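You operate a simulated robot arm through the tools that you are given. There is no shell and no other tool. Be economical: measure what you need, move in short steps, check, and stop when the job is done.

Carry out the task below with a simulated two-armed robot. There is one attempt and no reset: what you move stays moved.

JOB
Open the green drawer, put the green loop cap on the back of the twine bench away inside, then shut the drawer. Then fetch the white reel and set it on the cream cover. Then shut the bottom drawer of the repair stand. Then open the side gate, fetch the white box and set it on the board of the grey stand, then shut the gate. Then take the silver cap and leave it in the grey tub. Then open the chute lid. Do these in the order given. Set down upright: green loop cap, white reel, white box.

It is judged by the outcome, as a careful person would: the job done as asked, and still so three seconds after it is handed in. It fails if anything else is knocked over, pushed out of place, dropped, spilled or broken. A push-on lid holds only when it is set on centred and level and pressed home; a screw cap is set on level and turned clockwise until tight.

ROBOT AND FRAMES
Two 6-joint arms with two-finger parallel grippers on one trunk, on a base that drives. Base frame: it is fixed to the floor where the robot stands at the start and does not move with it; the origin is under the middle of the robot, x ahead of it, y to its left, z up. Readings come in mm, rad, newtons and seconds.
The left shoulder is at the start at [280, 185, 780], the right one opposite. With the tool pointing down near the work surface each hand reaches from about 520 to 900 mm from the robot's upright axis, wherever it stands, measured 20 degrees to its own side. Places, roughly: bits [1000, 0, 500]; board of the grey stand [-4000, -4700, 600]; bottom drawer of the repair stand [-7500, -3800, 200]; chute lid [500, 2200, 1000]; cream cover (13x11x1 cm) [-5900, -3500, 800]; green drawer [900, 0, 600]; green loop cap (5x5x8 cm) [-7900, -1100, 800]; grey tub (24x16x9 cm) [-6000, -4600, 800]; side gate [-4400, -4700, 600]; silver cap (5x5x3 cm) [-5900, -5100, 800]; white box (15x7x8 cm) [-6000, -5200, 800]; white reel (7x7x8 cm) [-7900, -3800, 800]. Payload 1.57 kg a hand.
The TCP of each hand is the grasp point between the finger pads, 30 mm short of the fingertips. In the tool frame z runs along the fingers and y along their closing line. Largest opening 80 mm; finger width 17, thickness 12; the body of the gripper, 40 by 82 mm, starts 80 mm behind the TCP.
Orientation is that of the tool frame in the base frame, as [roll, pitch, yaw] about the fixed x, y, z axes, in that order (R = Rz(yaw) Ry(pitch) Rx(roll)). With the fingers straight down and closing along the base's y, the tool's x points along the base's -x, its y along +y and its z along -z.

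CONTROLS
- The arms move only by the tool nudge_tool. It takes "left_commands", "right_commands" or both (then of equal length, played together; a hand with none holds still); each is a list of rows, each a list of 3 entries, a list of its own where there are three numbers: the shift along the tool's x, y, z in mm, then the turn, a rotation vector about the tool's x, y, z in degrees, then the opening, from 0 (shut) to 1 (fully open). In form: [[[tx, ty, tz], [wx, wy, wz], jaw], ...]. A call has 1 to 10 rows; each row is the pose to reach, as a shift and turn from the pose commanded when the call began, along the tool's axes at that moment. A row lasts 0.2 s, in which the tool goes at most 50 mm and 0.15 rad; a call with a longer step from one row to the next is refused whole, and so is a gripper value outside its range. Where a pose cannot be reached the arm comes as near as it can. A force on the tool above 40 N (or 10 N above the force at the start of the call, whichever is more), or a blocked arm, ends the call early, and 0.2 s more pass. The fingers move at their own pace (about 153 mm/s each) and stop on an object; they squeeze with about 40 N. The grip force told is the motor's: it shows also when the fingers shut on nothing. Time passes only in rows, and 0.2 s behind the last, so rows that repeat a pose let the fingers close. It gives the time, the measured TCP pose, the force on the tool (base axes), the opening and the grip force at its end, in the units of the frame above (readings bear some noise), with the torque about the TCP (base axes, N m) and any sound that the robot's microphone picked up.
- Cameras (640 x 400 px; columns grow to the right, rows downward): "scene" is now at [236.5, 0.3, 1217.3]; the picture's right is [0.00, -1.00, 0.00], its down [-0.78, -0.00, -0.63] and it looks along [0.63, 0.00, -0.78] (base axes); focal length 285 px, centre (320, 200). "left" rides on the left gripper at [72, 7, -122] in its tool frame; the picture's right is [-0.09, 1.00, 0.00], its down [-0.84, -0.08, -0.54] and it looks along [-0.54, -0.05, 0.84] (tool axes); focal length 238 px, centre (320, 200). "right" rides on the right gripper at [72, -7, -122] in its tool frame; the picture's right is [0.09, 1.00, 0.00], its down [-0.84, 0.08, -0.54] and it looks along [-0.54, 0.05, 0.84] (tool axes); focal length 238 px, centre (320, 200). There is no depth. A picture from a camera that has moved, and an enlarged one, comes with that camera's place and axes in the base frame and with its lens.
- camera(camera): a new picture of that camera. The clock stands still meanwhile.
- raise_lower(by): slides the trunk up (or, below 0, down) by that many mm; the arms and the scene camera ride with it, the base frame stays. It gives what a move gives, with no picture.
- roll_base(legs): drives the robot by 1 to 6 legs, each [ahead, turn to the left] in mm and rad, along the robot's own axes; the way and the turn of a leg run together, so that a leg with both is an arc; at most 1500 mm and 3.142 rad a leg. The arms and the cameras ride along, it lands a little off, and it stops where it bumps. It gives what a move gives.
- turn_head(pan, tilt): turns the head with the scene camera to pan (to the left, within 1.501 rad either way) and tilt (down, from -0.506 to 1.204), counted from straight ahead of the robot. It gives what a move gives.
- enlarge(camera, box): a new picture of the part [left, top, right, bottom] of that camera's present view, enlarged. The clock stands still meanwhile.
- close_job(): hands the job in; it is judged then, once.

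Work in short steps. Places have to be worked out from the pictures, the camera data and where the tool is seen: move nearer, look again, correct. Check each grasp and each placing, and mend what went wrong. You have 207 turns and 202 pictures in all, those below and enlarged ones among them. Open the grippers and draw the arms clear of the work before you hand the job in, unless the task says otherwise; then end with one line.

The tools are called after "Request:" as a command line: name --argument value ..., lists and objects as JSON in quotes. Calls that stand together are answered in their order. nudge_tool: Moves the arms, as the interface text tells. Its arguments: {"type":"object","properties":{"left_commands":{"type":"array","items":{"type":"array"}},"right_commands":{"type":"array","items":{"type":"array"}}},"required":[]} The other tools are called the same way: raise_lower (by) slides the trunk up or down; roll_base (legs) drives the base; turn_head (pan, tilt) turns the head that bears the scene camera; camera (camera) takes a picture; enlarge (camera, box) takes an enlarged picture of a part of a camera's view; close_job () hands the job in.

At the start:

```text
time: 0.0
left_position: [548.3, 267.2, 822.8]
left_tool_rot: [-3.141, 0.0, -3.141]
left_wrist_force: [-0.2, -1.0, 1.1]
left_wrist_torque: [-0.02, 0.01, 0.0]
left_finger_gap: 79.9
left_gripper_force: 0.0
right_position: [539.7, -215.4, 778.2]
right_tool_rot: [-3.141, 0.0, 3.141]
right_wrist_force: [0.5, -0.7, -0.2]
right_wrist_torque: [-0.03, 0.0, -0.01]
right_finger_gap: 80.0
right_gripper_force: 0.1
trunk travel left (down, up): [-475.0, 515.0]
robot x, y, heading: [1.9, -3.5, -0.001]
head pan, tilt: [0.002, 0.888]
```

scene: 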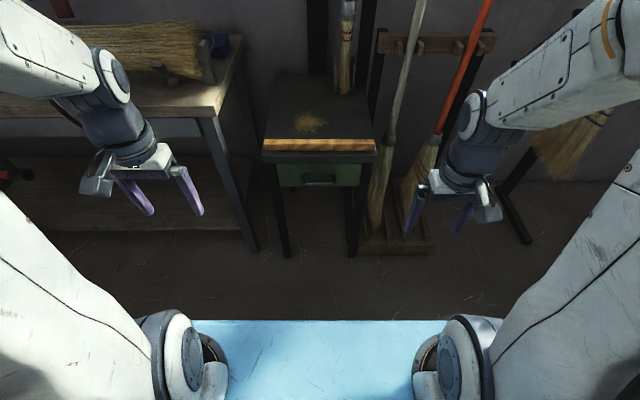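
right: 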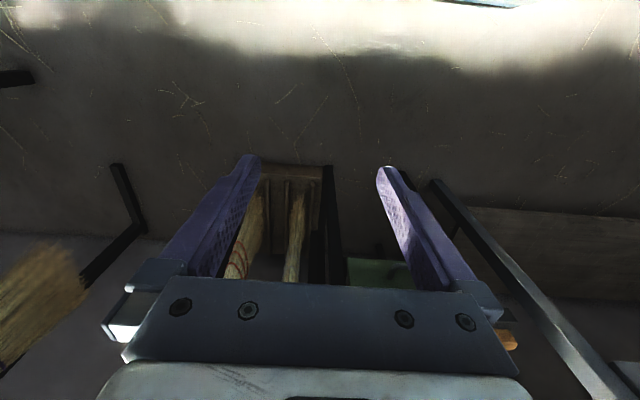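
left: 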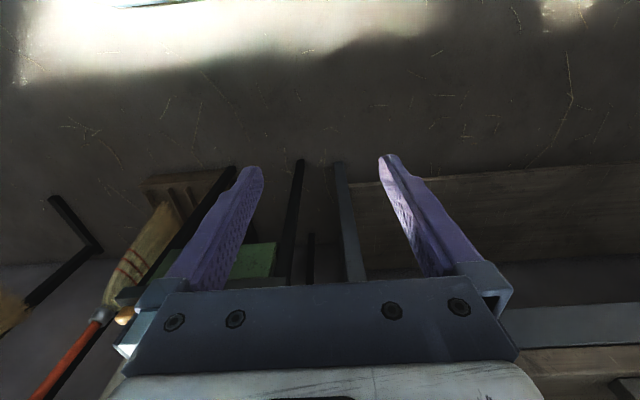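

The drawer stand is right ahead. I take a closer look at the drawer and its handle.

Request:
enlarge --camera "scene" --box '[240, 60, 400, 260]'

Request:
turn_head --pan 0 --tilt 0.3

Request:
camera --camera "scene"

```text
2.00 times, centred on (320, 160) of scene
camera zoom: at [236.5, 0.3, 1217.3], right [0.0, -1.0, 0.0], down [-0.78, 0.0, -0.63], along [0.63, 0.0, -0.78], focal length 569 px, centre (320, 280)
```

zoom: 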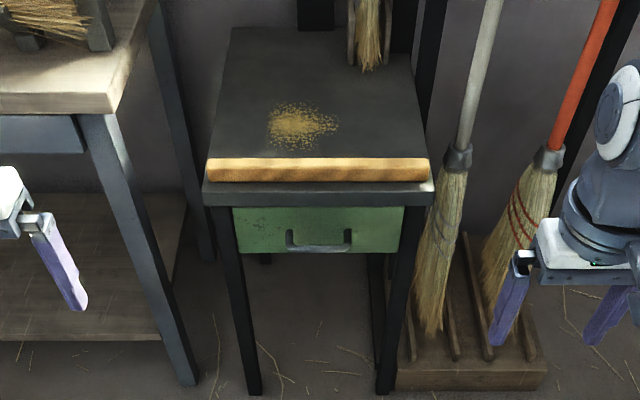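

```text
time: 1.0
left_position: [548.8, 266.9, 822.8]
left_tool_rot: [3.14, 0.0, -3.141]
left_wrist_force: [-0.3, -1.1, -0.3]
left_wrist_torque: [0.01, 0.01, 0.0]
left_finger_gap: 79.7
left_gripper_force: 0.1
right_position: [540.4, -215.5, 779.5]
right_tool_rot: [3.141, 0.0, -3.141]
right_wrist_force: [0.9, -0.1, 0.3]
right_wrist_torque: [0.02, 0.02, 0.01]
right_finger_gap: 80.0
right_gripper_force: 0.1
trunk travel left (down, up): [-475.0, 515.0]
robot x, y, heading: [3.6, -0.9, 0.002]
head pan, tilt: [0.0, 0.3]
```

```text
197 pictures are left
camera scene: at [253.8, 0.2, 1268.6], right [0.0, -1.0, 0.0], down [-0.3, 0.0, -0.95], along [0.95, 0.0, -0.3], focal length 285 px, centre (320, 200)
```

scene: 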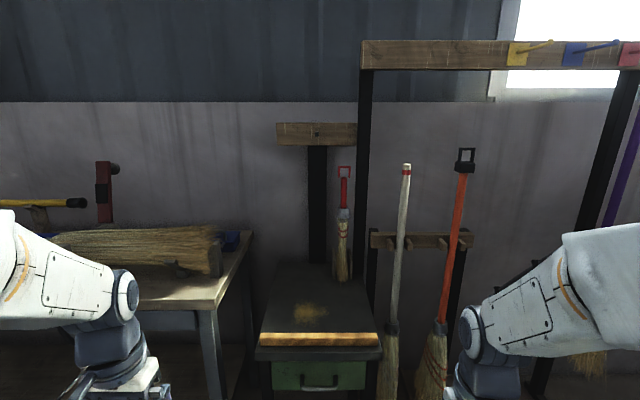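

The handle bar triangulates to about (804, 0, 590). I'll turn the right hand so its fingers point forward and close vertically, in two half turns, while shifting it toward the drawer's middle.

Request:
nudge_tool --right_commands '[[[-14, 20, 0], [-4.33, -4.33, 4.33], 1], [[-28, 40, 0], [-8.66, -8.66, 8.66], 1], [[-42, 60, 0], [-13, -13, 13], 1], [[-56, 80, 0], [-17.3, -17.3, 17.3], 1], [[-70, 100, 0], [-21.65, -21.65, 21.65], 1], [[-84, 120, 0], [-26, -26, 26], 1], [[-98, 140, 0], [-30.3, -30.3, 30.3], 1], [[-110, 160, 0], [-34.64, -34.64, 34.64], 1]]'

Request:
nudge_tool --right_commands '[[[0, 0, 0], [-4.33, -4.33, 4.33], 1], [[0, 0, 0], [-8.66, -8.66, 8.66], 1], [[0, 0, 0], [-13, -13, 13], 1], [[0, 0, 0], [-17.3, -17.3, 17.3], 1], [[0, 0, 0], [-21.65, -21.65, 21.65], 1], [[0, 0, 0], [-26, -26, 26], 1], [[0, 0, 0], [-30.3, -30.3, 30.3], 1], [[0, 0, 0], [-34.64, -34.64, 34.64], 1], [[0, 0, 0], [-34.64, -34.64, 34.64], 1]]'

Request:
camera --camera "right"

```text
time: 2.8
left_position: [548.0, 267.5, 823.2]
left_tool_rot: [-3.141, 0.001, -3.141]
left_wrist_force: [0.3, 0.3, 0.2]
left_wrist_torque: [0.02, 0.01, 0.02]
left_finger_gap: 79.7
left_gripper_force: 0.2
right_position: [664.0, -50.2, 783.5]
right_tool_rot: [2.357, 0.341, 2.358]
right_wrist_force: [0.4, -0.6, 0.2]
right_wrist_torque: [0.02, 0.01, 0.02]
right_finger_gap: 79.8
right_gripper_force: 0.1
right hand out of reach, approached as far as the arm can: row 6, 7, 8
trunk travel left (down, up): [-475.0, 515.0]
robot x, y, heading: [0.2, 1.2, 0.004]
head pan, tilt: [0.0, 0.3]
```

```text
time: 4.8
left_position: [548.4, 265.1, 823.0]
left_tool_rot: [3.141, 0.0, 3.14]
left_wrist_force: [0.2, 0.8, 0.1]
left_wrist_torque: [0.0, -0.02, 0.02]
left_finger_gap: 80.0
left_gripper_force: 0.0
right_position: [706.0, -210.2, 742.6]
right_tool_rot: [1.564, -0.001, 1.632]
right_wrist_force: [0.6, -0.4, 0.0]
right_wrist_torque: [-0.05, 0.0, 0.02]
right_finger_gap: 79.9
right_gripper_force: 0.1
right hand out of reach, approached as far as the arm can: row 1, 2, 3, 4, 5, 6, 7, 8, 9
trunk travel left (down, up): [-475.0, 515.0]
robot x, y, heading: [0.6, 4.1, 0.006]
head pan, tilt: [0.0, 0.3]
```

```text
196 pictures are left
camera right: at [580.0, -146.4, 733.9], right [-0.01, 0.09, 1.0], down [-0.49, -0.87, 0.07], along [0.87, -0.49, 0.06], focal length 238 px, centre (320, 200)
```

right: 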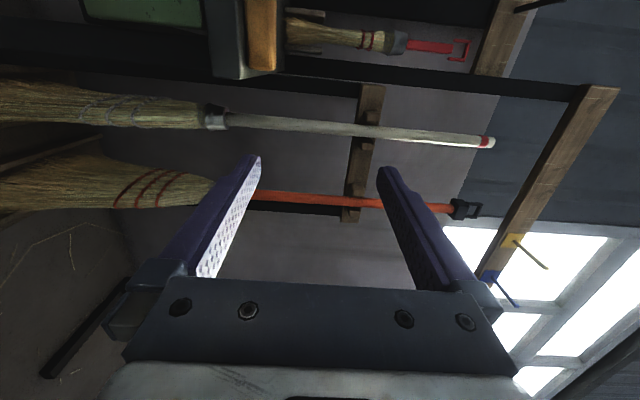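

The right arm can't fold that far toward the centre with this orientation. I'll place the robot some 210 mm to the left instead, so the right hand lies straight in front of the drawer (backing off first to keep clear of the bench).

Request:
roll_base --legs '[[-210, 0], [0, 0.8], [300, 0], [0, -0.8]]'

Request:
turn_head --pan -0.2 --tilt 0.7

Request:
camera --camera "scene"

```text
time: 12.2
left_position: [557.6, 452.4, 823.0]
left_tool_rot: [3.141, 0.0, 3.106]
left_wrist_force: [-0.2, -0.2, 0.2]
left_wrist_torque: [-0.01, 0.0, -0.05]
left_finger_gap: 80.2
left_gripper_force: 0.1
right_position: [700.0, -28.9, 742.5]
right_tool_rot: [1.563, 0.0, 1.595]
right_wrist_force: [-0.4, -0.1, 0.1]
right_wrist_torque: [0.0, 0.0, 0.02]
right_finger_gap: 80.0
right_gripper_force: 0.1
trunk travel left (down, up): [-475.0, 515.0]
robot x, y, heading: [4.3, 206.7, -0.034]
head pan, tilt: [0.0, 0.3]
```

```text
time: 13.1
left_position: [558.2, 452.4, 822.5]
left_tool_rot: [3.141, 0.001, 3.104]
left_wrist_force: [0.2, 0.4, -1.3]
left_wrist_torque: [-0.05, 0.03, 0.01]
left_finger_gap: 80.2
left_gripper_force: 0.0
right_position: [698.2, -30.7, 741.8]
right_tool_rot: [1.565, 0.0, 1.597]
right_wrist_force: [0.3, -0.4, 0.3]
right_wrist_torque: [0.01, -0.04, 0.0]
right_finger_gap: 80.1
right_gripper_force: 0.1
trunk travel left (down, up): [-475.0, 515.0]
robot x, y, heading: [4.6, 207.4, -0.033]
head pan, tilt: [-0.201, 0.7]
```

```text
195 pictures are left
camera scene: at [243.5, 180.7, 1232.6], right [-0.24, -0.97, 0.0], down [-0.63, 0.15, -0.77], along [0.74, -0.18, -0.64], focal length 285 px, centre (320, 200)
```

scene: 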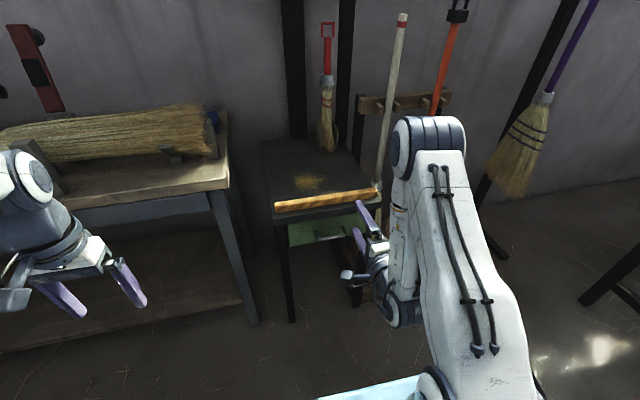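

I lower the trunk by 150 mm to bring the hand to the handle's height, then look through the right wrist camera.

Request:
raise_lower --by -150

Request:
camera --camera "right"

Request:
camera --camera "scene"

```text
time: 14.8
left_position: [557.3, 453.9, 672.5]
left_tool_rot: [-3.141, 0.0, 3.108]
left_wrist_force: [0.4, 0.2, 0.4]
left_wrist_torque: [-0.02, -0.01, 0.01]
left_finger_gap: 79.8
left_gripper_force: 0.1
right_position: [699.6, -29.6, 591.6]
right_tool_rot: [1.565, -0.001, 1.594]
right_wrist_force: [0.4, 0.1, 0.5]
right_wrist_torque: [0.02, -0.05, -0.02]
right_finger_gap: 80.0
right_gripper_force: 0.1
trunk travel left (down, up): [-325.0, 665.0]
robot x, y, heading: [-1.3, 206.1, -0.035]
head pan, tilt: [-0.201, 0.7]
```

```text
194 pictures are left
camera right: at [575.1, 39.3, 584.0], right [-0.01, 0.09, 1.0], down [-0.52, -0.85, 0.07], along [0.85, -0.52, 0.06], focal length 238 px, centre (320, 200)
```

right: 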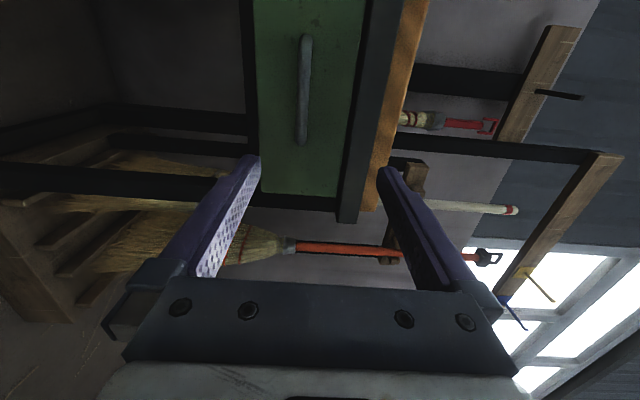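

```text
193 pictures are left
camera scene: at [243.5, 180.7, 1082.6], right [-0.24, -0.97, 0.0], down [-0.63, 0.15, -0.76], along [0.74, -0.18, -0.64], focal length 285 px, centre (320, 200)
```

scene: 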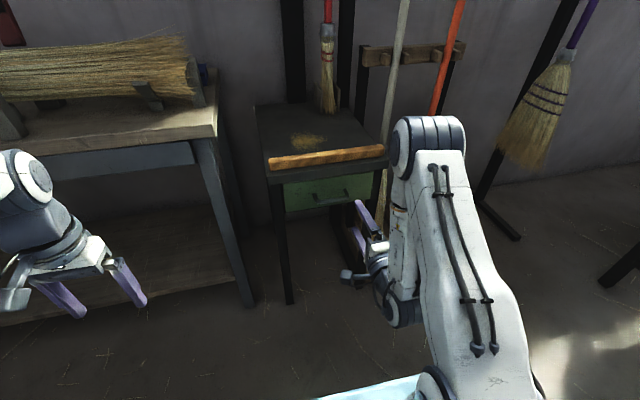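

The handle is centred at about (835, 0, 575), and the hand is at (700, −30, 592) pointing forward. I move partway and check how the commanded pose relates to the measured one.

Request:
nudge_tool --right_commands '[[[10, -5, 15], [0, 0, 0], 1], [[20, -10, 30], [0, 0, 0], 1], [[30, -17, 45], [0, 0, 0], 1], [[30, -17, 45], [0, 0, 0], 1]]'

Request:
camera --camera "right"

```text
time: 15.8
left_position: [558.0, 453.5, 672.8]
left_tool_rot: [3.14, 0.001, 3.107]
left_wrist_force: [0.1, -0.1, 0.1]
left_wrist_torque: [-0.03, 0.0, -0.03]
left_finger_gap: 80.1
left_gripper_force: 0.2
right_position: [734.4, -37.0, 576.0]
right_tool_rot: [1.565, 0.0, 1.603]
right_wrist_force: [-0.1, 1.5, 0.2]
right_wrist_torque: [0.01, 0.01, 0.02]
right_finger_gap: 80.2
right_gripper_force: 0.0
right hand out of reach, approached as far as the arm can: row 1, 2, 3, 4
trunk travel left (down, up): [-325.0, 665.0]
robot x, y, heading: [-0.0, 205.7, -0.037]
head pan, tilt: [-0.201, 0.7]
```

```text
192 pictures are left
camera right: at [610.0, 30.2, 567.4], right [-0.01, 0.09, 1.0], down [-0.52, -0.85, 0.07], along [0.86, -0.51, 0.06], focal length 238 px, centre (320, 200)
```

right: 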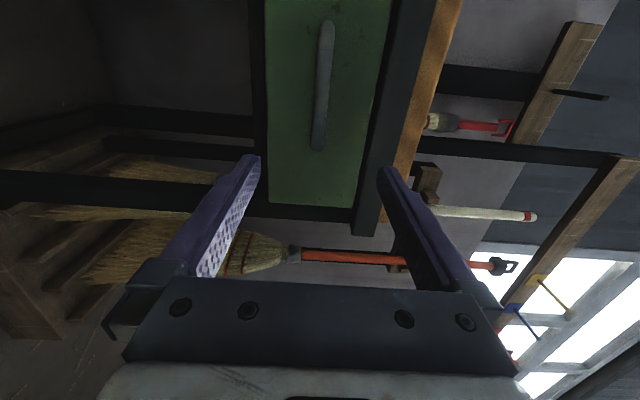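

Still short sideways, perhaps as the arm is folded too tightly; I extend forward and see whether the sideways error goes.

Request:
nudge_tool --right_commands '[[[0, 0, 15], [0, 0, 0], 1], [[0, 0, 30], [0, 0, 0], 1], [[0, 0, 30], [0, 0, 0], 1]]'

Request:
camera --camera "right"

```text
time: 16.6
left_position: [557.3, 454.5, 673.7]
left_tool_rot: [-3.141, 0.001, 3.106]
left_wrist_force: [0.1, -0.5, 0.1]
left_wrist_torque: [-0.03, -0.01, 0.01]
left_finger_gap: 80.0
left_gripper_force: 0.1
right_position: [760.8, -46.8, 576.2]
right_tool_rot: [1.563, 0.002, 1.604]
right_wrist_force: [0.7, 0.0, 0.2]
right_wrist_torque: [-0.01, -0.04, -0.01]
right_finger_gap: 79.8
right_gripper_force: 0.1
right hand out of reach, approached as far as the arm can: row 1, 2, 3
trunk travel left (down, up): [-325.0, 665.0]
robot x, y, heading: [2.6, 205.4, -0.034]
head pan, tilt: [-0.201, 0.7]
```

```text
191 pictures are left
camera right: at [636.3, 21.7, 567.7], right [-0.01, 0.09, 1.0], down [-0.52, -0.85, 0.07], along [0.86, -0.51, 0.06], focal length 238 px, centre (320, 200)
```

right: 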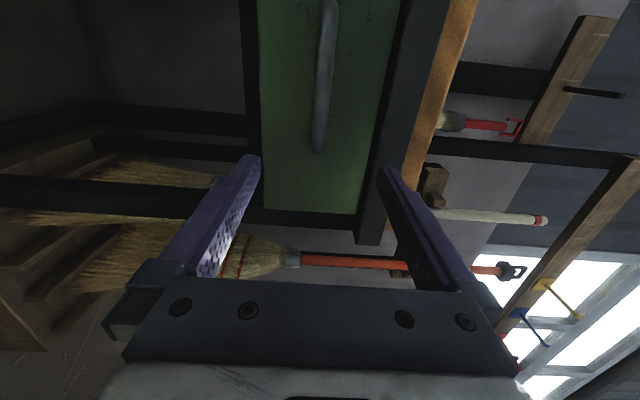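

The limit looks like a wrist-yaw limit, which a small turn of the robot solves: turning left 0.062 rad puts the hand at y≈0 with only a few degrees of skew.

Request:
roll_base --legs '[[0, 0.062]]'

Request:
camera --camera "right"

Request:
camera --camera "scene"

```text
time: 17.5
left_position: [541.7, 487.6, 674.0]
left_tool_rot: [-3.141, 0.0, -3.115]
left_wrist_force: [-0.5, -0.2, 0.7]
left_wrist_torque: [-0.05, -0.03, 0.04]
left_finger_gap: 80.0
left_gripper_force: 0.2
right_position: [775.0, 1.2, 575.5]
right_tool_rot: [1.564, -0.001, 1.665]
right_wrist_force: [-0.8, 0.1, -0.5]
right_wrist_torque: [0.01, 0.01, -0.02]
right_finger_gap: 80.1
right_gripper_force: 0.0
trunk travel left (down, up): [-325.0, 665.0]
robot x, y, heading: [3.6, 204.8, 0.024]
head pan, tilt: [-0.201, 0.7]
```

```text
190 pictures are left
camera right: at [646.4, 61.8, 567.8], right [-0.02, 0.09, 1.0], down [-0.46, -0.88, 0.07], along [0.89, -0.46, 0.06], focal length 238 px, centre (320, 200)
```

right: 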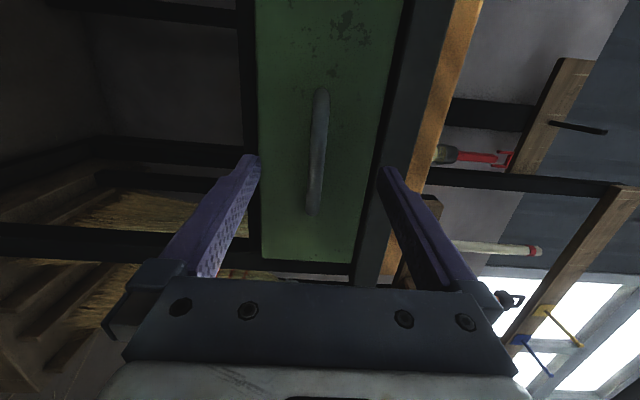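

```text
189 pictures are left
camera scene: at [244.6, 195.9, 1082.5], right [-0.17, -0.98, 0.0], down [-0.63, 0.11, -0.76], along [0.75, -0.13, -0.64], focal length 285 px, centre (320, 200)
```

scene: 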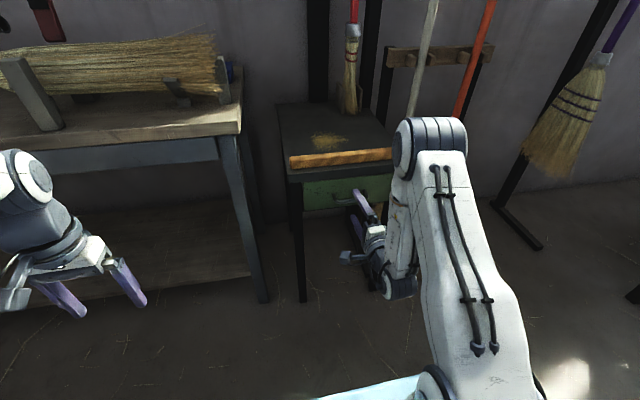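

Handle is centred between the fingers at z≈575. I drive forward 50 mm.

Request:
roll_base --legs '[[50, 0]]'

Request:
camera --camera "right"

```text
time: 18.4
left_position: [592.0, 488.6, 674.4]
left_tool_rot: [-3.141, -0.001, -3.116]
left_wrist_force: [-0.8, 0.1, -0.9]
left_wrist_torque: [-0.02, 0.0, -0.04]
left_finger_gap: 80.4
left_gripper_force: 0.2
right_position: [823.7, 2.3, 575.5]
right_tool_rot: [1.566, 0.0, 1.663]
right_wrist_force: [-21.4, -0.4, 2.8]
right_wrist_torque: [-0.25, 0.73, -0.11]
right_finger_gap: 77.3
right_gripper_force: 0.2
trunk travel left (down, up): [-325.0, 665.0]
robot x, y, heading: [51.5, 206.6, 0.02]
head pan, tilt: [-0.201, 0.7]
```

```text
188 pictures are left
camera right: at [695.6, 63.0, 567.7], right [-0.01, 0.09, 1.0], down [-0.46, -0.88, 0.08], along [0.89, -0.46, 0.05], focal length 238 px, centre (320, 200)
```

right: 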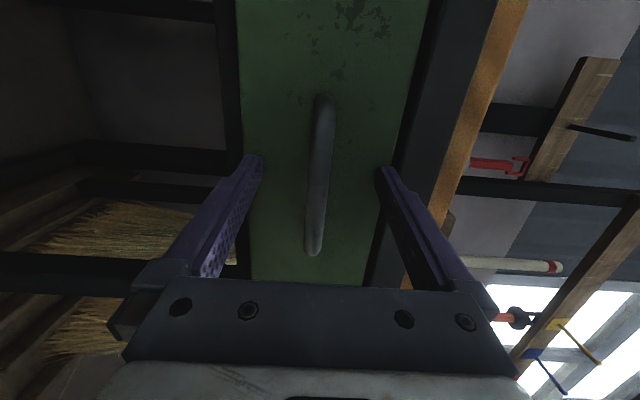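

The fingertips touch the drawer front (21 N), so the handle lies between the pads. I ease back a little and close.

Request:
nudge_tool --right_commands '[[[0, 0, -6], [0, 0, 0], 1], [[0, 0, -6], [0, 0, 0], 0.5], [[0, 0, -6], [0, 0, 0], 0], [[0, 0, -6], [0, 0, 0], 0], [[0, 0, -6], [0, 0, 0], 0]]'

Request:
camera --camera "right"

```text
time: 19.6
left_position: [592.4, 488.0, 673.4]
left_tool_rot: [-3.141, 0.0, -3.114]
left_wrist_force: [0.3, -0.3, -0.5]
left_wrist_torque: [-0.02, -0.02, 0.01]
left_finger_gap: 80.0
left_gripper_force: 0.0
right_position: [817.6, 2.3, 574.7]
right_tool_rot: [1.57, 0.0, 1.665]
right_wrist_force: [-0.5, 0.0, -4.5]
right_wrist_torque: [-0.06, 0.0, -0.04]
right_finger_gap: 11.6
right_gripper_force: 28.9
trunk travel left (down, up): [-325.0, 665.0]
robot x, y, heading: [51.3, 212.8, 0.023]
head pan, tilt: [-0.201, 0.7]
```

```text
187 pictures are left
camera right: at [689.1, 62.5, 566.5], right [-0.01, 0.09, 1.0], down [-0.46, -0.88, 0.08], along [0.89, -0.46, 0.05], focal length 238 px, centre (320, 200)
```

right: 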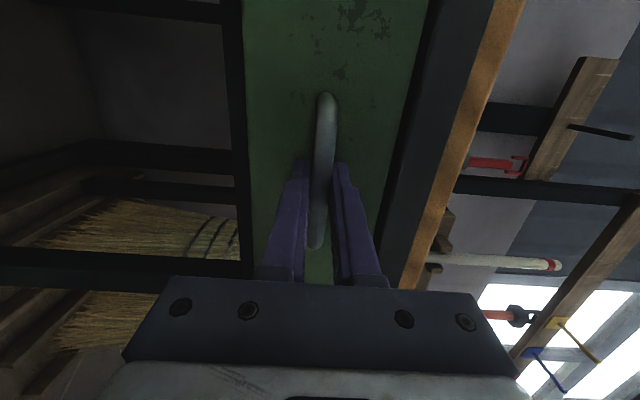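

The handle is held (gap 11.6 mm). I back the base up to draw the drawer out.

Request:
roll_base --legs '[[-120, 0]]'

Request:
camera --camera "scene"

```text
time: 20.8
left_position: [474.9, 484.0, 671.9]
left_tool_rot: [3.141, 0.001, -3.117]
left_wrist_force: [0.3, -0.1, 0.1]
left_wrist_torque: [-0.02, -0.01, 0.06]
left_finger_gap: 80.1
left_gripper_force: 0.1
right_position: [699.9, 0.1, 574.6]
right_tool_rot: [1.569, -0.002, 1.663]
right_wrist_force: [-0.1, 20.1, -9.1]
right_wrist_torque: [-0.06, 0.0, 0.21]
right_finger_gap: 11.4
right_gripper_force: 28.9
trunk travel left (down, up): [-325.0, 665.0]
robot x, y, heading: [-65.0, 205.8, 0.02]
head pan, tilt: [-0.201, 0.7]
```

```text
186 pictures are left
camera scene: at [177.7, 194.2, 1082.4], right [-0.18, -0.98, 0.0], down [-0.63, 0.11, -0.76], along [0.75, -0.14, -0.64], focal length 285 px, centre (320, 200)
```

scene: 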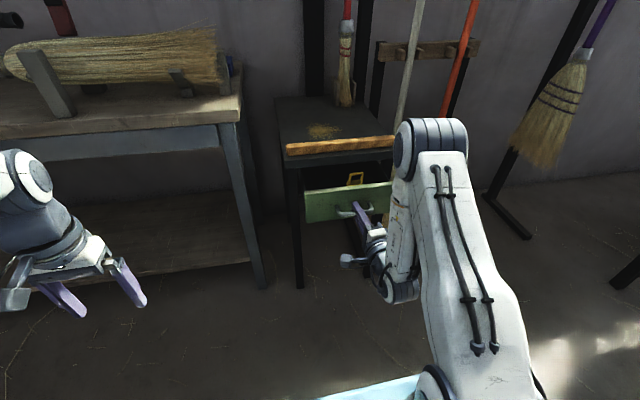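

The drawer follows (117 mm out), and something yellow lies inside. I pull another 60 mm.

Request:
roll_base --legs '[[-60, 0]]'

Request:
enlarge --camera "scene" --box '[240, 120, 440, 245]'

```text
time: 21.8
left_position: [412.4, 483.4, 673.6]
left_tool_rot: [3.141, 0.001, -3.116]
left_wrist_force: [-0.9, 0.4, -0.1]
left_wrist_torque: [-0.01, 0.0, -0.01]
left_finger_gap: 80.1
left_gripper_force: 0.1
right_position: [637.9, -0.2, 574.9]
right_tool_rot: [1.569, -0.002, 1.669]
right_wrist_force: [0.7, 4.9, -3.1]
right_wrist_torque: [-0.09, 0.02, 0.02]
right_finger_gap: 11.5
right_gripper_force: 29.2
trunk travel left (down, up): [-325.0, 665.0]
robot x, y, heading: [-127.7, 201.6, 0.026]
head pan, tilt: [-0.201, 0.7]
```

```text
3.20 times, centred on (340, 182) of scene
camera zoom: at [115.7, 192.8, 1082.5], right [-0.18, -0.98, 0.0], down [-0.63, 0.11, -0.76], along [0.75, -0.13, -0.64], focal length 911 px, centre (256, 256)
```

zoom: 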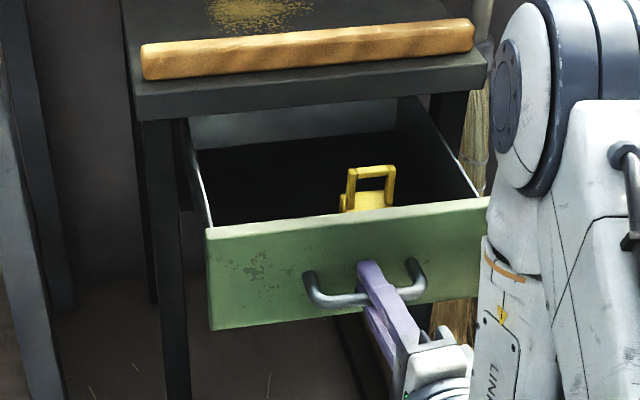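

The drawer is 180 mm open with the free left half big enough for the cap. I release the handle and back straight away.

Request:
nudge_tool --right_commands '[[[0, 0, 0], [0, 0, 0], 0.5], [[0, 0, 0], [0, 0, 0], 1], [[0, 0, 0], [0, 0, 0], 1]]'

Request:
roll_base --legs '[[-300, 0]]'

Request:
turn_head --pan 0 --tilt 0.5

Request:
camera --camera "scene"

```text
time: 22.6
left_position: [413.0, 484.6, 672.5]
left_tool_rot: [3.141, 0.0, -3.114]
left_wrist_force: [1.0, -0.2, -0.3]
left_wrist_torque: [-0.02, 0.03, 0.0]
left_finger_gap: 80.2
left_gripper_force: 0.1
right_position: [636.5, -1.2, 573.3]
right_tool_rot: [1.568, 0.0, 1.671]
right_wrist_force: [0.3, -0.5, -0.3]
right_wrist_torque: [-0.02, 0.01, -0.06]
right_finger_gap: 80.1
right_gripper_force: 0.1
trunk travel left (down, up): [-325.0, 665.0]
robot x, y, heading: [-131.2, 204.8, 0.019]
head pan, tilt: [-0.201, 0.7]
```

```text
time: 24.6
left_position: [108.2, 477.0, 672.7]
left_tool_rot: [-3.141, 0.001, -3.115]
left_wrist_force: [0.2, 0.9, 0.4]
left_wrist_torque: [0.01, 0.02, 0.0]
left_finger_gap: 80.0
left_gripper_force: 0.1
right_position: [334.0, -7.4, 573.4]
right_tool_rot: [1.57, -0.003, 1.671]
right_wrist_force: [-0.3, 0.0, -0.3]
right_wrist_torque: [0.0, -0.01, 0.0]
right_finger_gap: 80.0
right_gripper_force: 0.0
trunk travel left (down, up): [-325.0, 665.0]
robot x, y, heading: [-433.1, 194.5, 0.025]
head pan, tilt: [-0.201, 0.7]
```

```text
time: 25.4
left_position: [108.4, 476.9, 674.2]
left_tool_rot: [3.141, -0.001, -3.115]
left_wrist_force: [-0.7, 0.8, -0.1]
left_wrist_torque: [0.03, 0.02, 0.0]
left_finger_gap: 79.9
left_gripper_force: 0.1
right_position: [333.5, -8.2, 575.0]
right_tool_rot: [1.569, -0.003, 1.67]
right_wrist_force: [0.1, 0.2, 0.1]
right_wrist_torque: [0.01, -0.02, 0.03]
right_finger_gap: 80.2
right_gripper_force: 0.1
trunk travel left (down, up): [-325.0, 665.0]
robot x, y, heading: [-429.2, 198.0, 0.025]
head pan, tilt: [0.0, 0.499]
```

```text
184 pictures are left
camera scene: at [-181.4, 202.4, 1100.2], right [0.02, -1.0, 0.0], down [-0.48, -0.01, -0.88], along [0.88, 0.02, -0.48], focal length 285 px, centre (320, 200)
```

scene: 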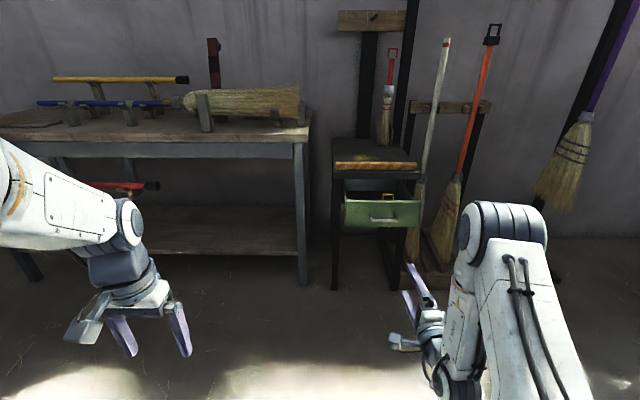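

Drawer left open and clear. I raise the trunk, turn to face the far end and look around.

Request:
raise_lower --by 200

Request:
roll_base --legs '[[0, 3.1]]'

Request:
turn_head --pan 0 --tilt 0.25

Request:
camera --camera "scene"

Request:
turn_head --pan 1.0 --tilt 0.25

Request:
camera --camera "scene"

```text
time: 27.6
left_position: [107.5, 475.7, 873.1]
left_tool_rot: [-3.142, 0.0, -3.115]
left_wrist_force: [0.9, 1.1, 0.3]
left_wrist_torque: [-0.01, -0.01, 0.01]
left_finger_gap: 79.9
left_gripper_force: 0.1
right_position: [333.8, -8.3, 773.9]
right_tool_rot: [1.57, -0.001, 1.67]
right_wrist_force: [-0.3, 0.4, 0.4]
right_wrist_torque: [0.01, 0.04, 0.0]
right_finger_gap: 80.4
right_gripper_force: 0.0
trunk travel left (down, up): [-525.0, 465.0]
robot x, y, heading: [-429.6, 195.3, 0.024]
head pan, tilt: [0.0, 0.499]
```

```text
time: 35.2
left_position: [-982.9, -67.2, 873.2]
left_tool_rot: [-3.14, 0.0, -0.005]
left_wrist_force: [-0.4, -0.1, -0.2]
left_wrist_torque: [-0.05, -0.01, 0.0]
left_finger_gap: 80.3
left_gripper_force: 0.1
right_position: [-1192.2, 426.3, 772.0]
right_tool_rot: [1.57, -0.002, -1.502]
right_wrist_force: [0.2, -0.1, -0.4]
right_wrist_torque: [0.0, -0.02, 0.01]
right_finger_gap: 80.0
right_gripper_force: 0.0
trunk travel left (down, up): [-525.0, 465.0]
robot x, y, heading: [-431.5, 198.1, 3.135]
head pan, tilt: [0.0, 0.499]
```

```text
time: 36.0
left_position: [-981.6, -66.0, 873.1]
left_tool_rot: [-3.142, 0.001, -0.008]
left_wrist_force: [-0.3, 0.4, -0.1]
left_wrist_torque: [-0.01, 0.02, -0.03]
left_finger_gap: 79.7
left_gripper_force: 0.1
right_position: [-1191.3, 425.2, 774.4]
right_tool_rot: [1.569, -0.001, -1.503]
right_wrist_force: [-0.3, 0.2, 0.1]
right_wrist_torque: [0.0, -0.04, 0.01]
right_finger_gap: 80.1
right_gripper_force: 0.0
trunk travel left (down, up): [-525.0, 465.0]
robot x, y, heading: [-433.9, 197.0, 3.131]
head pan, tilt: [0.0, 0.25]
```

```text
183 pictures are left
camera scene: at [-685.8, 198.5, 1323.3], right [0.01, 1.0, 0.0], down [0.25, 0.0, -0.97], along [-0.97, 0.01, -0.25], focal length 285 px, centre (320, 200)
```

scene: 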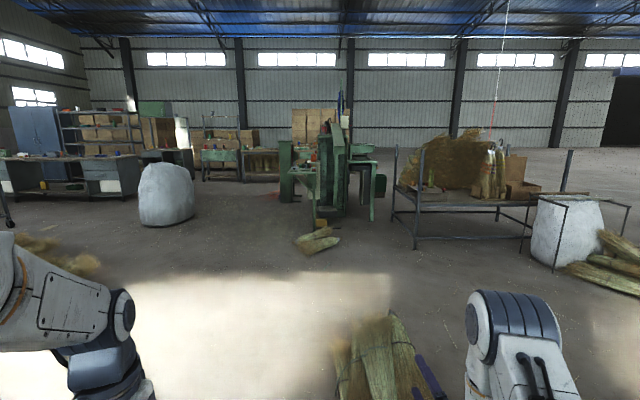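

```text
time: 37.3
left_position: [-980.9, -66.2, 873.5]
left_tool_rot: [3.141, -0.001, -0.007]
left_wrist_force: [0.1, -0.5, -0.4]
left_wrist_torque: [0.01, 0.02, -0.05]
left_finger_gap: 79.9
left_gripper_force: 0.0
right_position: [-1191.6, 425.2, 773.4]
right_tool_rot: [1.57, -0.002, -1.502]
right_wrist_force: [-0.6, 0.2, 0.0]
right_wrist_torque: [-0.01, -0.03, -0.01]
right_finger_gap: 80.0
right_gripper_force: 0.1
trunk travel left (down, up): [-525.0, 465.0]
robot x, y, heading: [-430.7, 199.5, 3.13]
head pan, tilt: [1.0, 0.25]
```

```text
182 pictures are left
camera scene: at [-643.6, 119.6, 1323.4], right [-0.84, 0.55, 0.0], down [0.14, 0.21, -0.97], along [-0.53, -0.81, -0.25], focal length 285 px, centre (320, 200)
```

scene: 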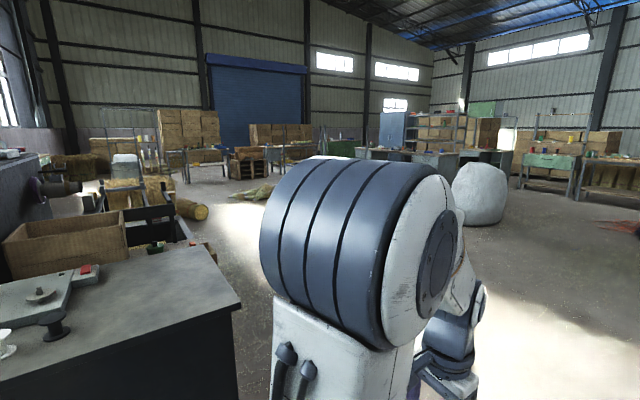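

I zoom on the twine bench region to see its layout and the way there.

Request:
turn_head --pan 0.15 --tilt 0.25

Request:
enlarge --camera "scene" --box '[200, 90, 400, 215]'

Request:
enlarge --camera "scene" --box '[0, 90, 200, 215]'

```text
time: 38.4
left_position: [-982.1, -66.7, 872.8]
left_tool_rot: [-3.141, -0.001, -0.007]
left_wrist_force: [-0.3, 0.0, 0.4]
left_wrist_torque: [-0.03, 0.0, 0.0]
left_finger_gap: 80.0
left_gripper_force: 0.1
right_position: [-1191.8, 425.3, 772.8]
right_tool_rot: [1.57, -0.001, -1.503]
right_wrist_force: [-0.5, 0.5, -0.1]
right_wrist_torque: [0.0, -0.01, 0.01]
right_finger_gap: 80.1
right_gripper_force: 0.2
trunk travel left (down, up): [-525.0, 465.0]
robot x, y, heading: [-431.9, 195.7, 3.131]
head pan, tilt: [0.15, 0.25]
```

```text
3.20 times, centred on (300, 152) of scene
camera zoom: at [-684.9, 184.5, 1323.4], right [-0.14, 0.99, 0.0], down [0.24, 0.04, -0.97], along [-0.96, -0.14, -0.25], focal length 911 px, centre (384, 352)
```

zoom: 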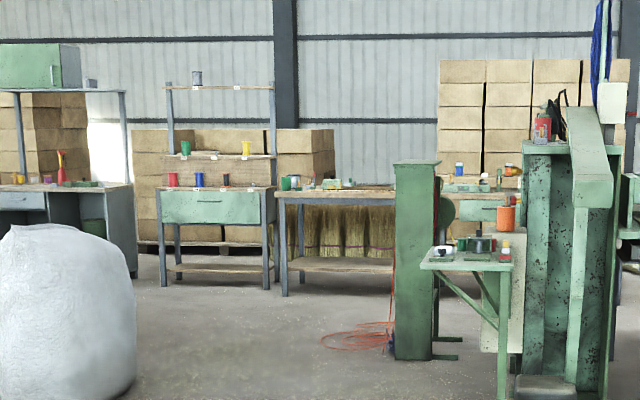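

```text
3.20 times, centred on (100, 152) of scene
camera zoom: at [-684.9, 184.5, 1323.4], right [-0.14, 0.99, 0.0], down [0.24, 0.04, -0.97], along [-0.96, -0.14, -0.25], focal length 911 px, centre (1024, 352)
```

zoom: 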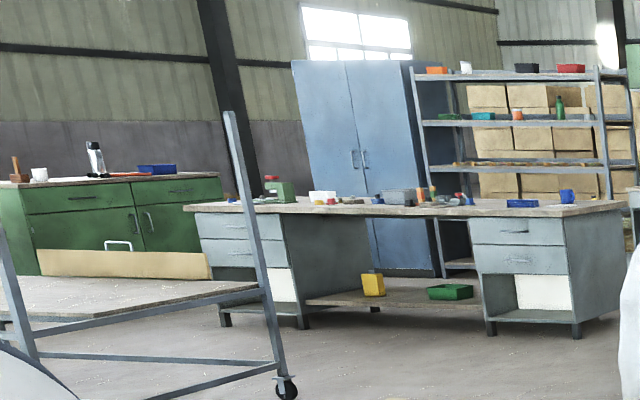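

The twine bench stands at the far wall, with a clear corridor at y≈−1150 between the white sack and the green machine. I drive there in steps.

Request:
roll_base --legs '[[0, 0.337], [1430, 0], [1430, 0]]'

Request:
camera --camera "scene"

```text
time: 53.2
left_position: [-3569.6, -1095.6, 873.2]
left_tool_rot: [-3.14, -0.001, 0.324]
left_wrist_force: [1.2, 0.1, 0.1]
left_wrist_torque: [-0.02, 0.02, 0.04]
left_finger_gap: 80.0
left_gripper_force: 0.1
right_position: [-3926.0, -697.0, 774.9]
right_tool_rot: [1.57, -0.004, -1.175]
right_wrist_force: [-0.3, 0.3, 0.1]
right_wrist_torque: [-0.02, 0.01, 0.0]
right_finger_gap: 80.2
right_gripper_force: 0.0
trunk travel left (down, up): [-525.0, 465.0]
robot x, y, heading: [-3135.3, -672.0, -2.819]
head pan, tilt: [0.15, 0.25]
```

```text
179 pictures are left
camera scene: at [-3368.1, -761.2, 1323.4], right [-0.45, 0.89, 0.0], down [0.22, 0.11, -0.97], along [-0.86, -0.44, -0.25], focal length 285 px, centre (320, 200)
```

scene: 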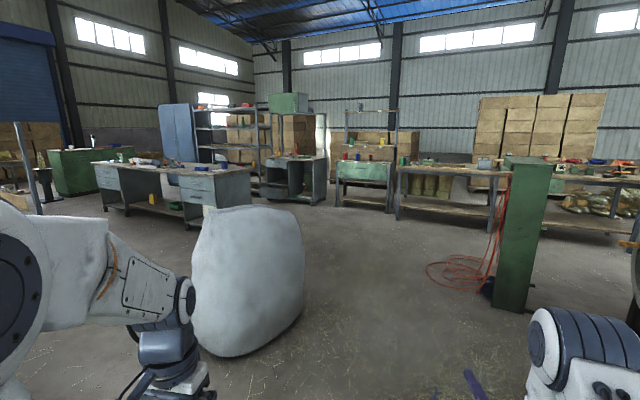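

Corridor confirmed (pillar at y≈−300, hose to y≈−980, sack edge y≈−1670; bench front edge x≈−7460). I continue.

Request:
roll_base --legs '[[1500, 0], [0, -0.28], [1450, 0], [250, 0]]'

Request:
camera --camera "scene"

```text
time: 69.7
left_position: [-6777.0, -1431.1, 873.4]
left_tool_rot: [3.141, 0.001, 0.028]
left_wrist_force: [-0.8, 0.3, -0.2]
left_wrist_torque: [0.02, 0.04, 0.0]
left_finger_gap: 80.1
left_gripper_force: 0.1
right_position: [-7003.5, -945.9, 774.2]
right_tool_rot: [1.569, -0.001, -1.469]
right_wrist_force: [0.7, -0.2, -0.7]
right_wrist_torque: [0.02, 0.0, 0.0]
right_finger_gap: 79.9
right_gripper_force: 0.1
trunk travel left (down, up): [-525.0, 465.0]
robot x, y, heading: [-6236.5, -1152.1, -3.113]
head pan, tilt: [0.15, 0.25]
```

```text
178 pictures are left
camera scene: at [-6488.1, -1170.1, 1323.4], right [-0.18, 0.98, 0.0], down [0.24, 0.04, -0.97], along [-0.95, -0.17, -0.25], focal length 285 px, centre (320, 200)
```

scene: 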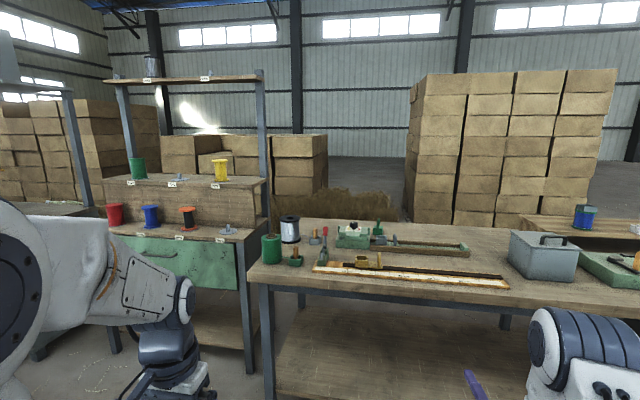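

Request:
enlarge --camera "scene" --box '[240, 200, 480, 350]'

```text
2.67 times, centred on (360, 275) of scene
camera zoom: at [-6488.1, -1170.1, 1323.4], right [-0.18, 0.98, 0.0], down [0.24, 0.04, -0.97], along [-0.95, -0.17, -0.25], focal length 759 px, centre (213, 0)
```

zoom: 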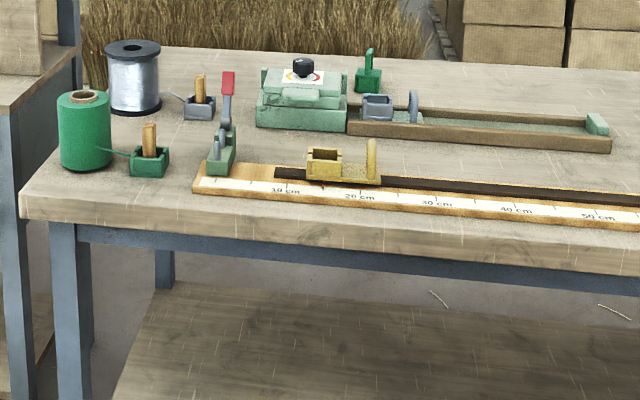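

The green loop cap sits at about (−7965, −1116), bench top z≈760, front edge x≈−7446, so it is ~520 mm in from the edge. I check how far my own base sticks out by looking down.

Request:
turn_head --pan 0 --tilt 1.2

Request:
camera --camera "scene"

```text
time: 70.9
left_position: [-6777.1, -1431.1, 872.8]
left_tool_rot: [3.14, 0.0, 0.026]
left_wrist_force: [0.8, -1.0, 0.3]
left_wrist_torque: [-0.01, -0.04, -0.02]
left_finger_gap: 80.3
left_gripper_force: 0.1
right_position: [-7002.5, -946.8, 774.5]
right_tool_rot: [1.569, -0.001, -1.469]
right_wrist_force: [0.9, -0.2, 0.2]
right_wrist_torque: [0.01, 0.03, -0.05]
right_finger_gap: 80.0
right_gripper_force: 0.1
trunk travel left (down, up): [-525.0, 465.0]
robot x, y, heading: [-6237.9, -1151.5, -3.114]
head pan, tilt: [0.0, 1.201]
```

```text
176 pictures are left
camera scene: at [-6452.1, -1155.2, 1246.6], right [-0.03, 1.0, 0.0], down [0.93, 0.03, -0.36], along [-0.36, -0.01, -0.93], focal length 285 px, centre (320, 200)
```

scene: 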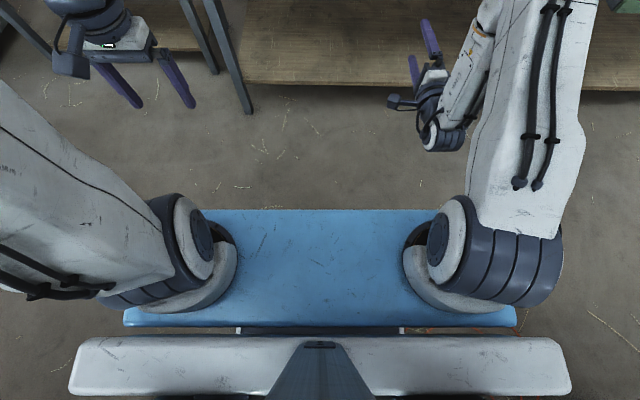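

The blue plate rides with the trunk (about 380 mm ahead of my axis). I'll use the left hand, tilted forward for reach; first I bring the right hand back to a tool-down, folded pose.

Request:
nudge_tool --right_commands '[[[-10, 5, -12], [4.33, 4.33, -4.33], 1], [[-20, 10, -24], [8.66, 8.66, -8.66], 1], [[-30, 15, -36], [13, 13, -13], 1], [[-40, 20, -48], [17.3, 17.3, -17.3], 1], [[-50, 25, -60], [21.65, 21.65, -21.65], 1], [[-60, 30, -72], [26, 26, -26], 1], [[-70, 35, -84], [30.3, 30.3, -30.3], 1], [[-80, 40, -96], [34.64, 34.64, -34.64], 1]]'

Request:
nudge_tool --right_commands '[[[0, 0, 0], [4.33, 4.33, -4.33], 1], [[0, 0, 0], [8.66, 8.66, -8.66], 1], [[0, 0, 0], [13, 13, -13], 1], [[0, 0, 0], [17.3, 17.3, -17.3], 1], [[0, 0, 0], [21.65, 21.65, -21.65], 1], [[0, 0, 0], [26, 26, -26], 1], [[0, 0, 0], [30.3, 30.3, -30.3], 1], [[0, 0, 0], [34.64, 34.64, -34.64], 1], [[0, 0, 0], [34.64, 34.64, -34.64], 0], [[0, 0, 0], [34.64, 34.64, -34.64], 0]]'

```text
time: 72.7
left_position: [-6776.4, -1431.0, 873.1]
left_tool_rot: [-3.141, -0.002, 0.028]
left_wrist_force: [0.5, -0.9, 0.1]
left_wrist_torque: [0.01, -0.01, 0.03]
left_finger_gap: 80.3
left_gripper_force: 0.0
right_position: [-6915.0, -857.6, 814.1]
right_tool_rot: [2.356, 0.338, -0.685]
right_wrist_force: [0.4, -0.5, 0.3]
right_wrist_torque: [0.02, -0.02, -0.01]
right_finger_gap: 80.2
right_gripper_force: 0.0
trunk travel left (down, up): [-525.0, 465.0]
robot x, y, heading: [-6237.1, -1150.7, -3.117]
head pan, tilt: [0.0, 1.201]
```

```text
time: 74.9
left_position: [-6776.4, -1431.1, 873.4]
left_tool_rot: [-3.14, -0.002, 0.027]
left_wrist_force: [0.3, -0.7, -0.6]
left_wrist_torque: [0.03, 0.0, 0.03]
left_finger_gap: 80.0
left_gripper_force: 0.0
right_position: [-6916.0, -857.3, 815.7]
right_tool_rot: [3.139, -0.001, 0.103]
right_wrist_force: [-0.3, -0.3, -0.3]
right_wrist_torque: [-0.02, -0.01, -0.03]
right_finger_gap: 0.3
right_gripper_force: 20.8
trunk travel left (down, up): [-525.0, 465.0]
robot x, y, heading: [-6239.2, -1150.9, -3.111]
head pan, tilt: [0.0, 1.201]
```

Now I fold the right hand back and up, and tilt the left hand 42° forward while extending it.

Request:
nudge_tool --right_commands '[[[22, 0, -20], [0, 0, 0], 0], [[44, 0, -40], [0, 0, 0], 0], [[66, 0, -60], [0, 0, 0], 0], [[88, 0, -80], [0, 0, 0], 0], [[110, 0, -100], [0, 0, 0], 0], [[130, 0, -120], [0, 0, 0], 0]]' --left_commands '[[[-25, 0, -10], [0, -7, 0], 1], [[-50, 0, -20], [0, -14, 0], 1], [[-75, 0, -30], [0, -21, 0], 1], [[-100, 0, -40], [0, -28, 0], 1], [[-125, 0, -50], [0, -35, 0], 1], [[-150, 0, -60], [0, -42, 0], 1]]'

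Request:
raise_lower --by 100

```text
time: 76.3
left_position: [-6928.4, -1436.0, 933.4]
left_tool_rot: [3.141, 0.735, 0.027]
left_wrist_force: [-0.3, 0.2, -0.3]
left_wrist_torque: [-0.01, -0.01, -0.02]
left_finger_gap: 80.2
left_gripper_force: 0.0
right_position: [-6787.9, -845.0, 932.7]
right_tool_rot: [3.141, 0.001, 0.1]
right_wrist_force: [-0.3, -0.7, -0.7]
right_wrist_torque: [0.01, 0.01, 0.0]
right_finger_gap: 0.0
right_gripper_force: 21.4
trunk travel left (down, up): [-525.0, 465.0]
robot x, y, heading: [-6237.3, -1152.5, -3.118]
head pan, tilt: [0.0, 1.201]
```

```text
time: 77.6
left_position: [-6926.9, -1435.8, 1034.2]
left_tool_rot: [-3.141, 0.733, 0.028]
left_wrist_force: [0.3, 0.4, -0.1]
left_wrist_torque: [0.0, 0.02, -0.01]
left_finger_gap: 80.0
left_gripper_force: 0.0
right_position: [-6787.4, -846.5, 1032.9]
right_tool_rot: [3.14, 0.0, 0.101]
right_wrist_force: [0.1, -0.2, -0.3]
right_wrist_torque: [0.04, 0.03, 0.0]
right_finger_gap: 0.0
right_gripper_force: 21.3
trunk travel left (down, up): [-625.0, 365.0]
robot x, y, heading: [-6234.3, -1151.3, -3.112]
head pan, tilt: [0.0, 1.201]
```

I reposition so that the left hand lines up with the cap, stopping ~500 mm short of the bench edge.

Request:
roll_base --legs '[[0, -0.36], [760, 0], [0, 0.33]]'

Request:
turn_head --pan 0.1 --tilt 0.7

Request:
camera --camera "scene"

Request:
camera --camera "left"

```text
time: 83.9
left_position: [-7664.3, -1151.1, 1034.3]
left_tool_rot: [3.141, 0.732, -0.013]
left_wrist_force: [-0.8, 0.7, -0.6]
left_wrist_torque: [0.02, 0.04, -0.01]
left_finger_gap: 80.0
left_gripper_force: 0.1
right_position: [-7501.2, -568.0, 1034.2]
right_tool_rot: [3.139, 0.003, 0.059]
right_wrist_force: [0.1, 0.4, -0.3]
right_wrist_torque: [-0.01, 0.01, 0.0]
right_finger_gap: 0.0
right_gripper_force: 21.4
trunk travel left (down, up): [-625.0, 365.0]
robot x, y, heading: [-6965.1, -895.3, 3.123]
head pan, tilt: [0.0, 1.201]
```

```text
time: 84.8
left_position: [-7664.6, -1150.3, 1033.1]
left_tool_rot: [-3.14, 0.734, -0.015]
left_wrist_force: [-0.8, 0.4, -0.3]
left_wrist_torque: [-0.01, 0.01, -0.02]
left_finger_gap: 79.9
left_gripper_force: 0.1
right_position: [-7501.5, -567.0, 1033.5]
right_tool_rot: [3.139, 0.002, 0.06]
right_wrist_force: [-0.6, 0.0, 0.0]
right_wrist_torque: [-0.01, -0.01, 0.02]
right_finger_gap: 0.0
right_gripper_force: 20.8
trunk travel left (down, up): [-625.0, 365.0]
robot x, y, heading: [-6965.0, -892.5, 3.131]
head pan, tilt: [0.099, 0.7]
```

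```text
175 pictures are left
camera scene: at [-7207.9, -899.1, 1382.5], right [-0.09, 1.0, 0.0], down [0.64, 0.06, -0.76], along [-0.76, -0.07, -0.64], focal length 285 px, centre (320, 200)
```

scene: 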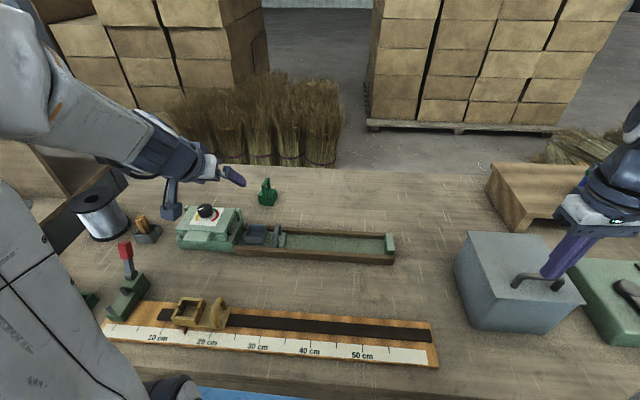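

```text
174 pictures are left
camera left: at [-7531.2, -1159.4, 1076.4], right [-0.08, -0.99, 0.06], down [-0.26, 0.08, 0.96], along [-0.96, 0.06, -0.26], focal length 238 px, centre (320, 200)
```

left: 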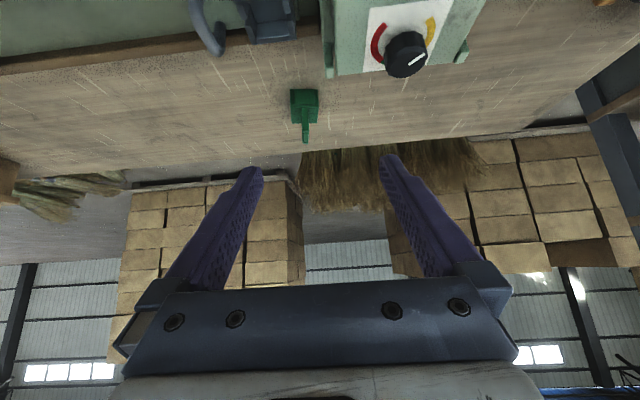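

The cap is at about (−7930, −1122) with its loop edge-on to me, so closing sideways suits it. I drive 80 mm closer.

Request:
roll_base --legs '[[80, 0]]'

Request:
camera --camera "left"

Request:
camera --camera "scene"

```text
time: 85.9
left_position: [-7746.3, -1151.7, 1034.9]
left_tool_rot: [3.141, 0.732, -0.011]
left_wrist_force: [0.4, 0.7, 0.5]
left_wrist_torque: [0.01, 0.0, -0.02]
left_finger_gap: 79.8
left_gripper_force: 0.1
right_position: [-7581.9, -567.9, 1033.7]
right_tool_rot: [3.139, 0.002, 0.063]
right_wrist_force: [-1.0, -0.5, 0.1]
right_wrist_torque: [0.01, -0.02, 0.03]
right_finger_gap: 0.1
right_gripper_force: 21.4
trunk travel left (down, up): [-625.0, 365.0]
robot x, y, heading: [-7043.2, -892.5, 3.131]
head pan, tilt: [0.099, 0.7]
```

```text
173 pictures are left
camera left: at [-7611.3, -1159.8, 1076.6], right [-0.08, -0.99, 0.06], down [-0.26, 0.08, 0.96], along [-0.96, 0.06, -0.26], focal length 238 px, centre (320, 200)
```

left: 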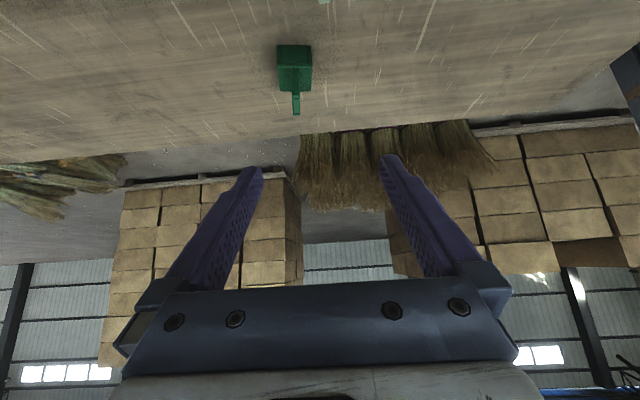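

```text
172 pictures are left
camera scene: at [-7288.5, -898.7, 1382.6], right [-0.09, 1.0, 0.0], down [0.64, 0.06, -0.77], along [-0.76, -0.07, -0.64], focal length 285 px, centre (320, 200)
```

scene: 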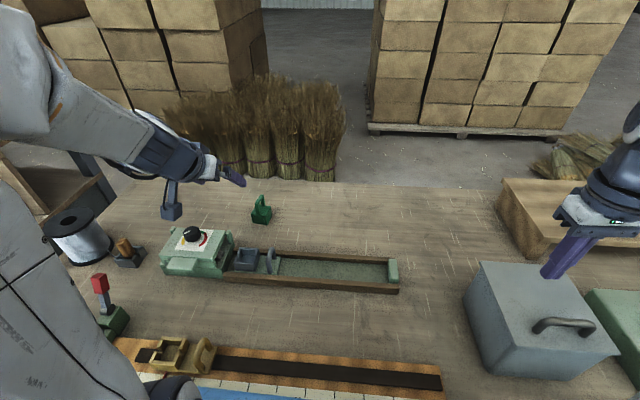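

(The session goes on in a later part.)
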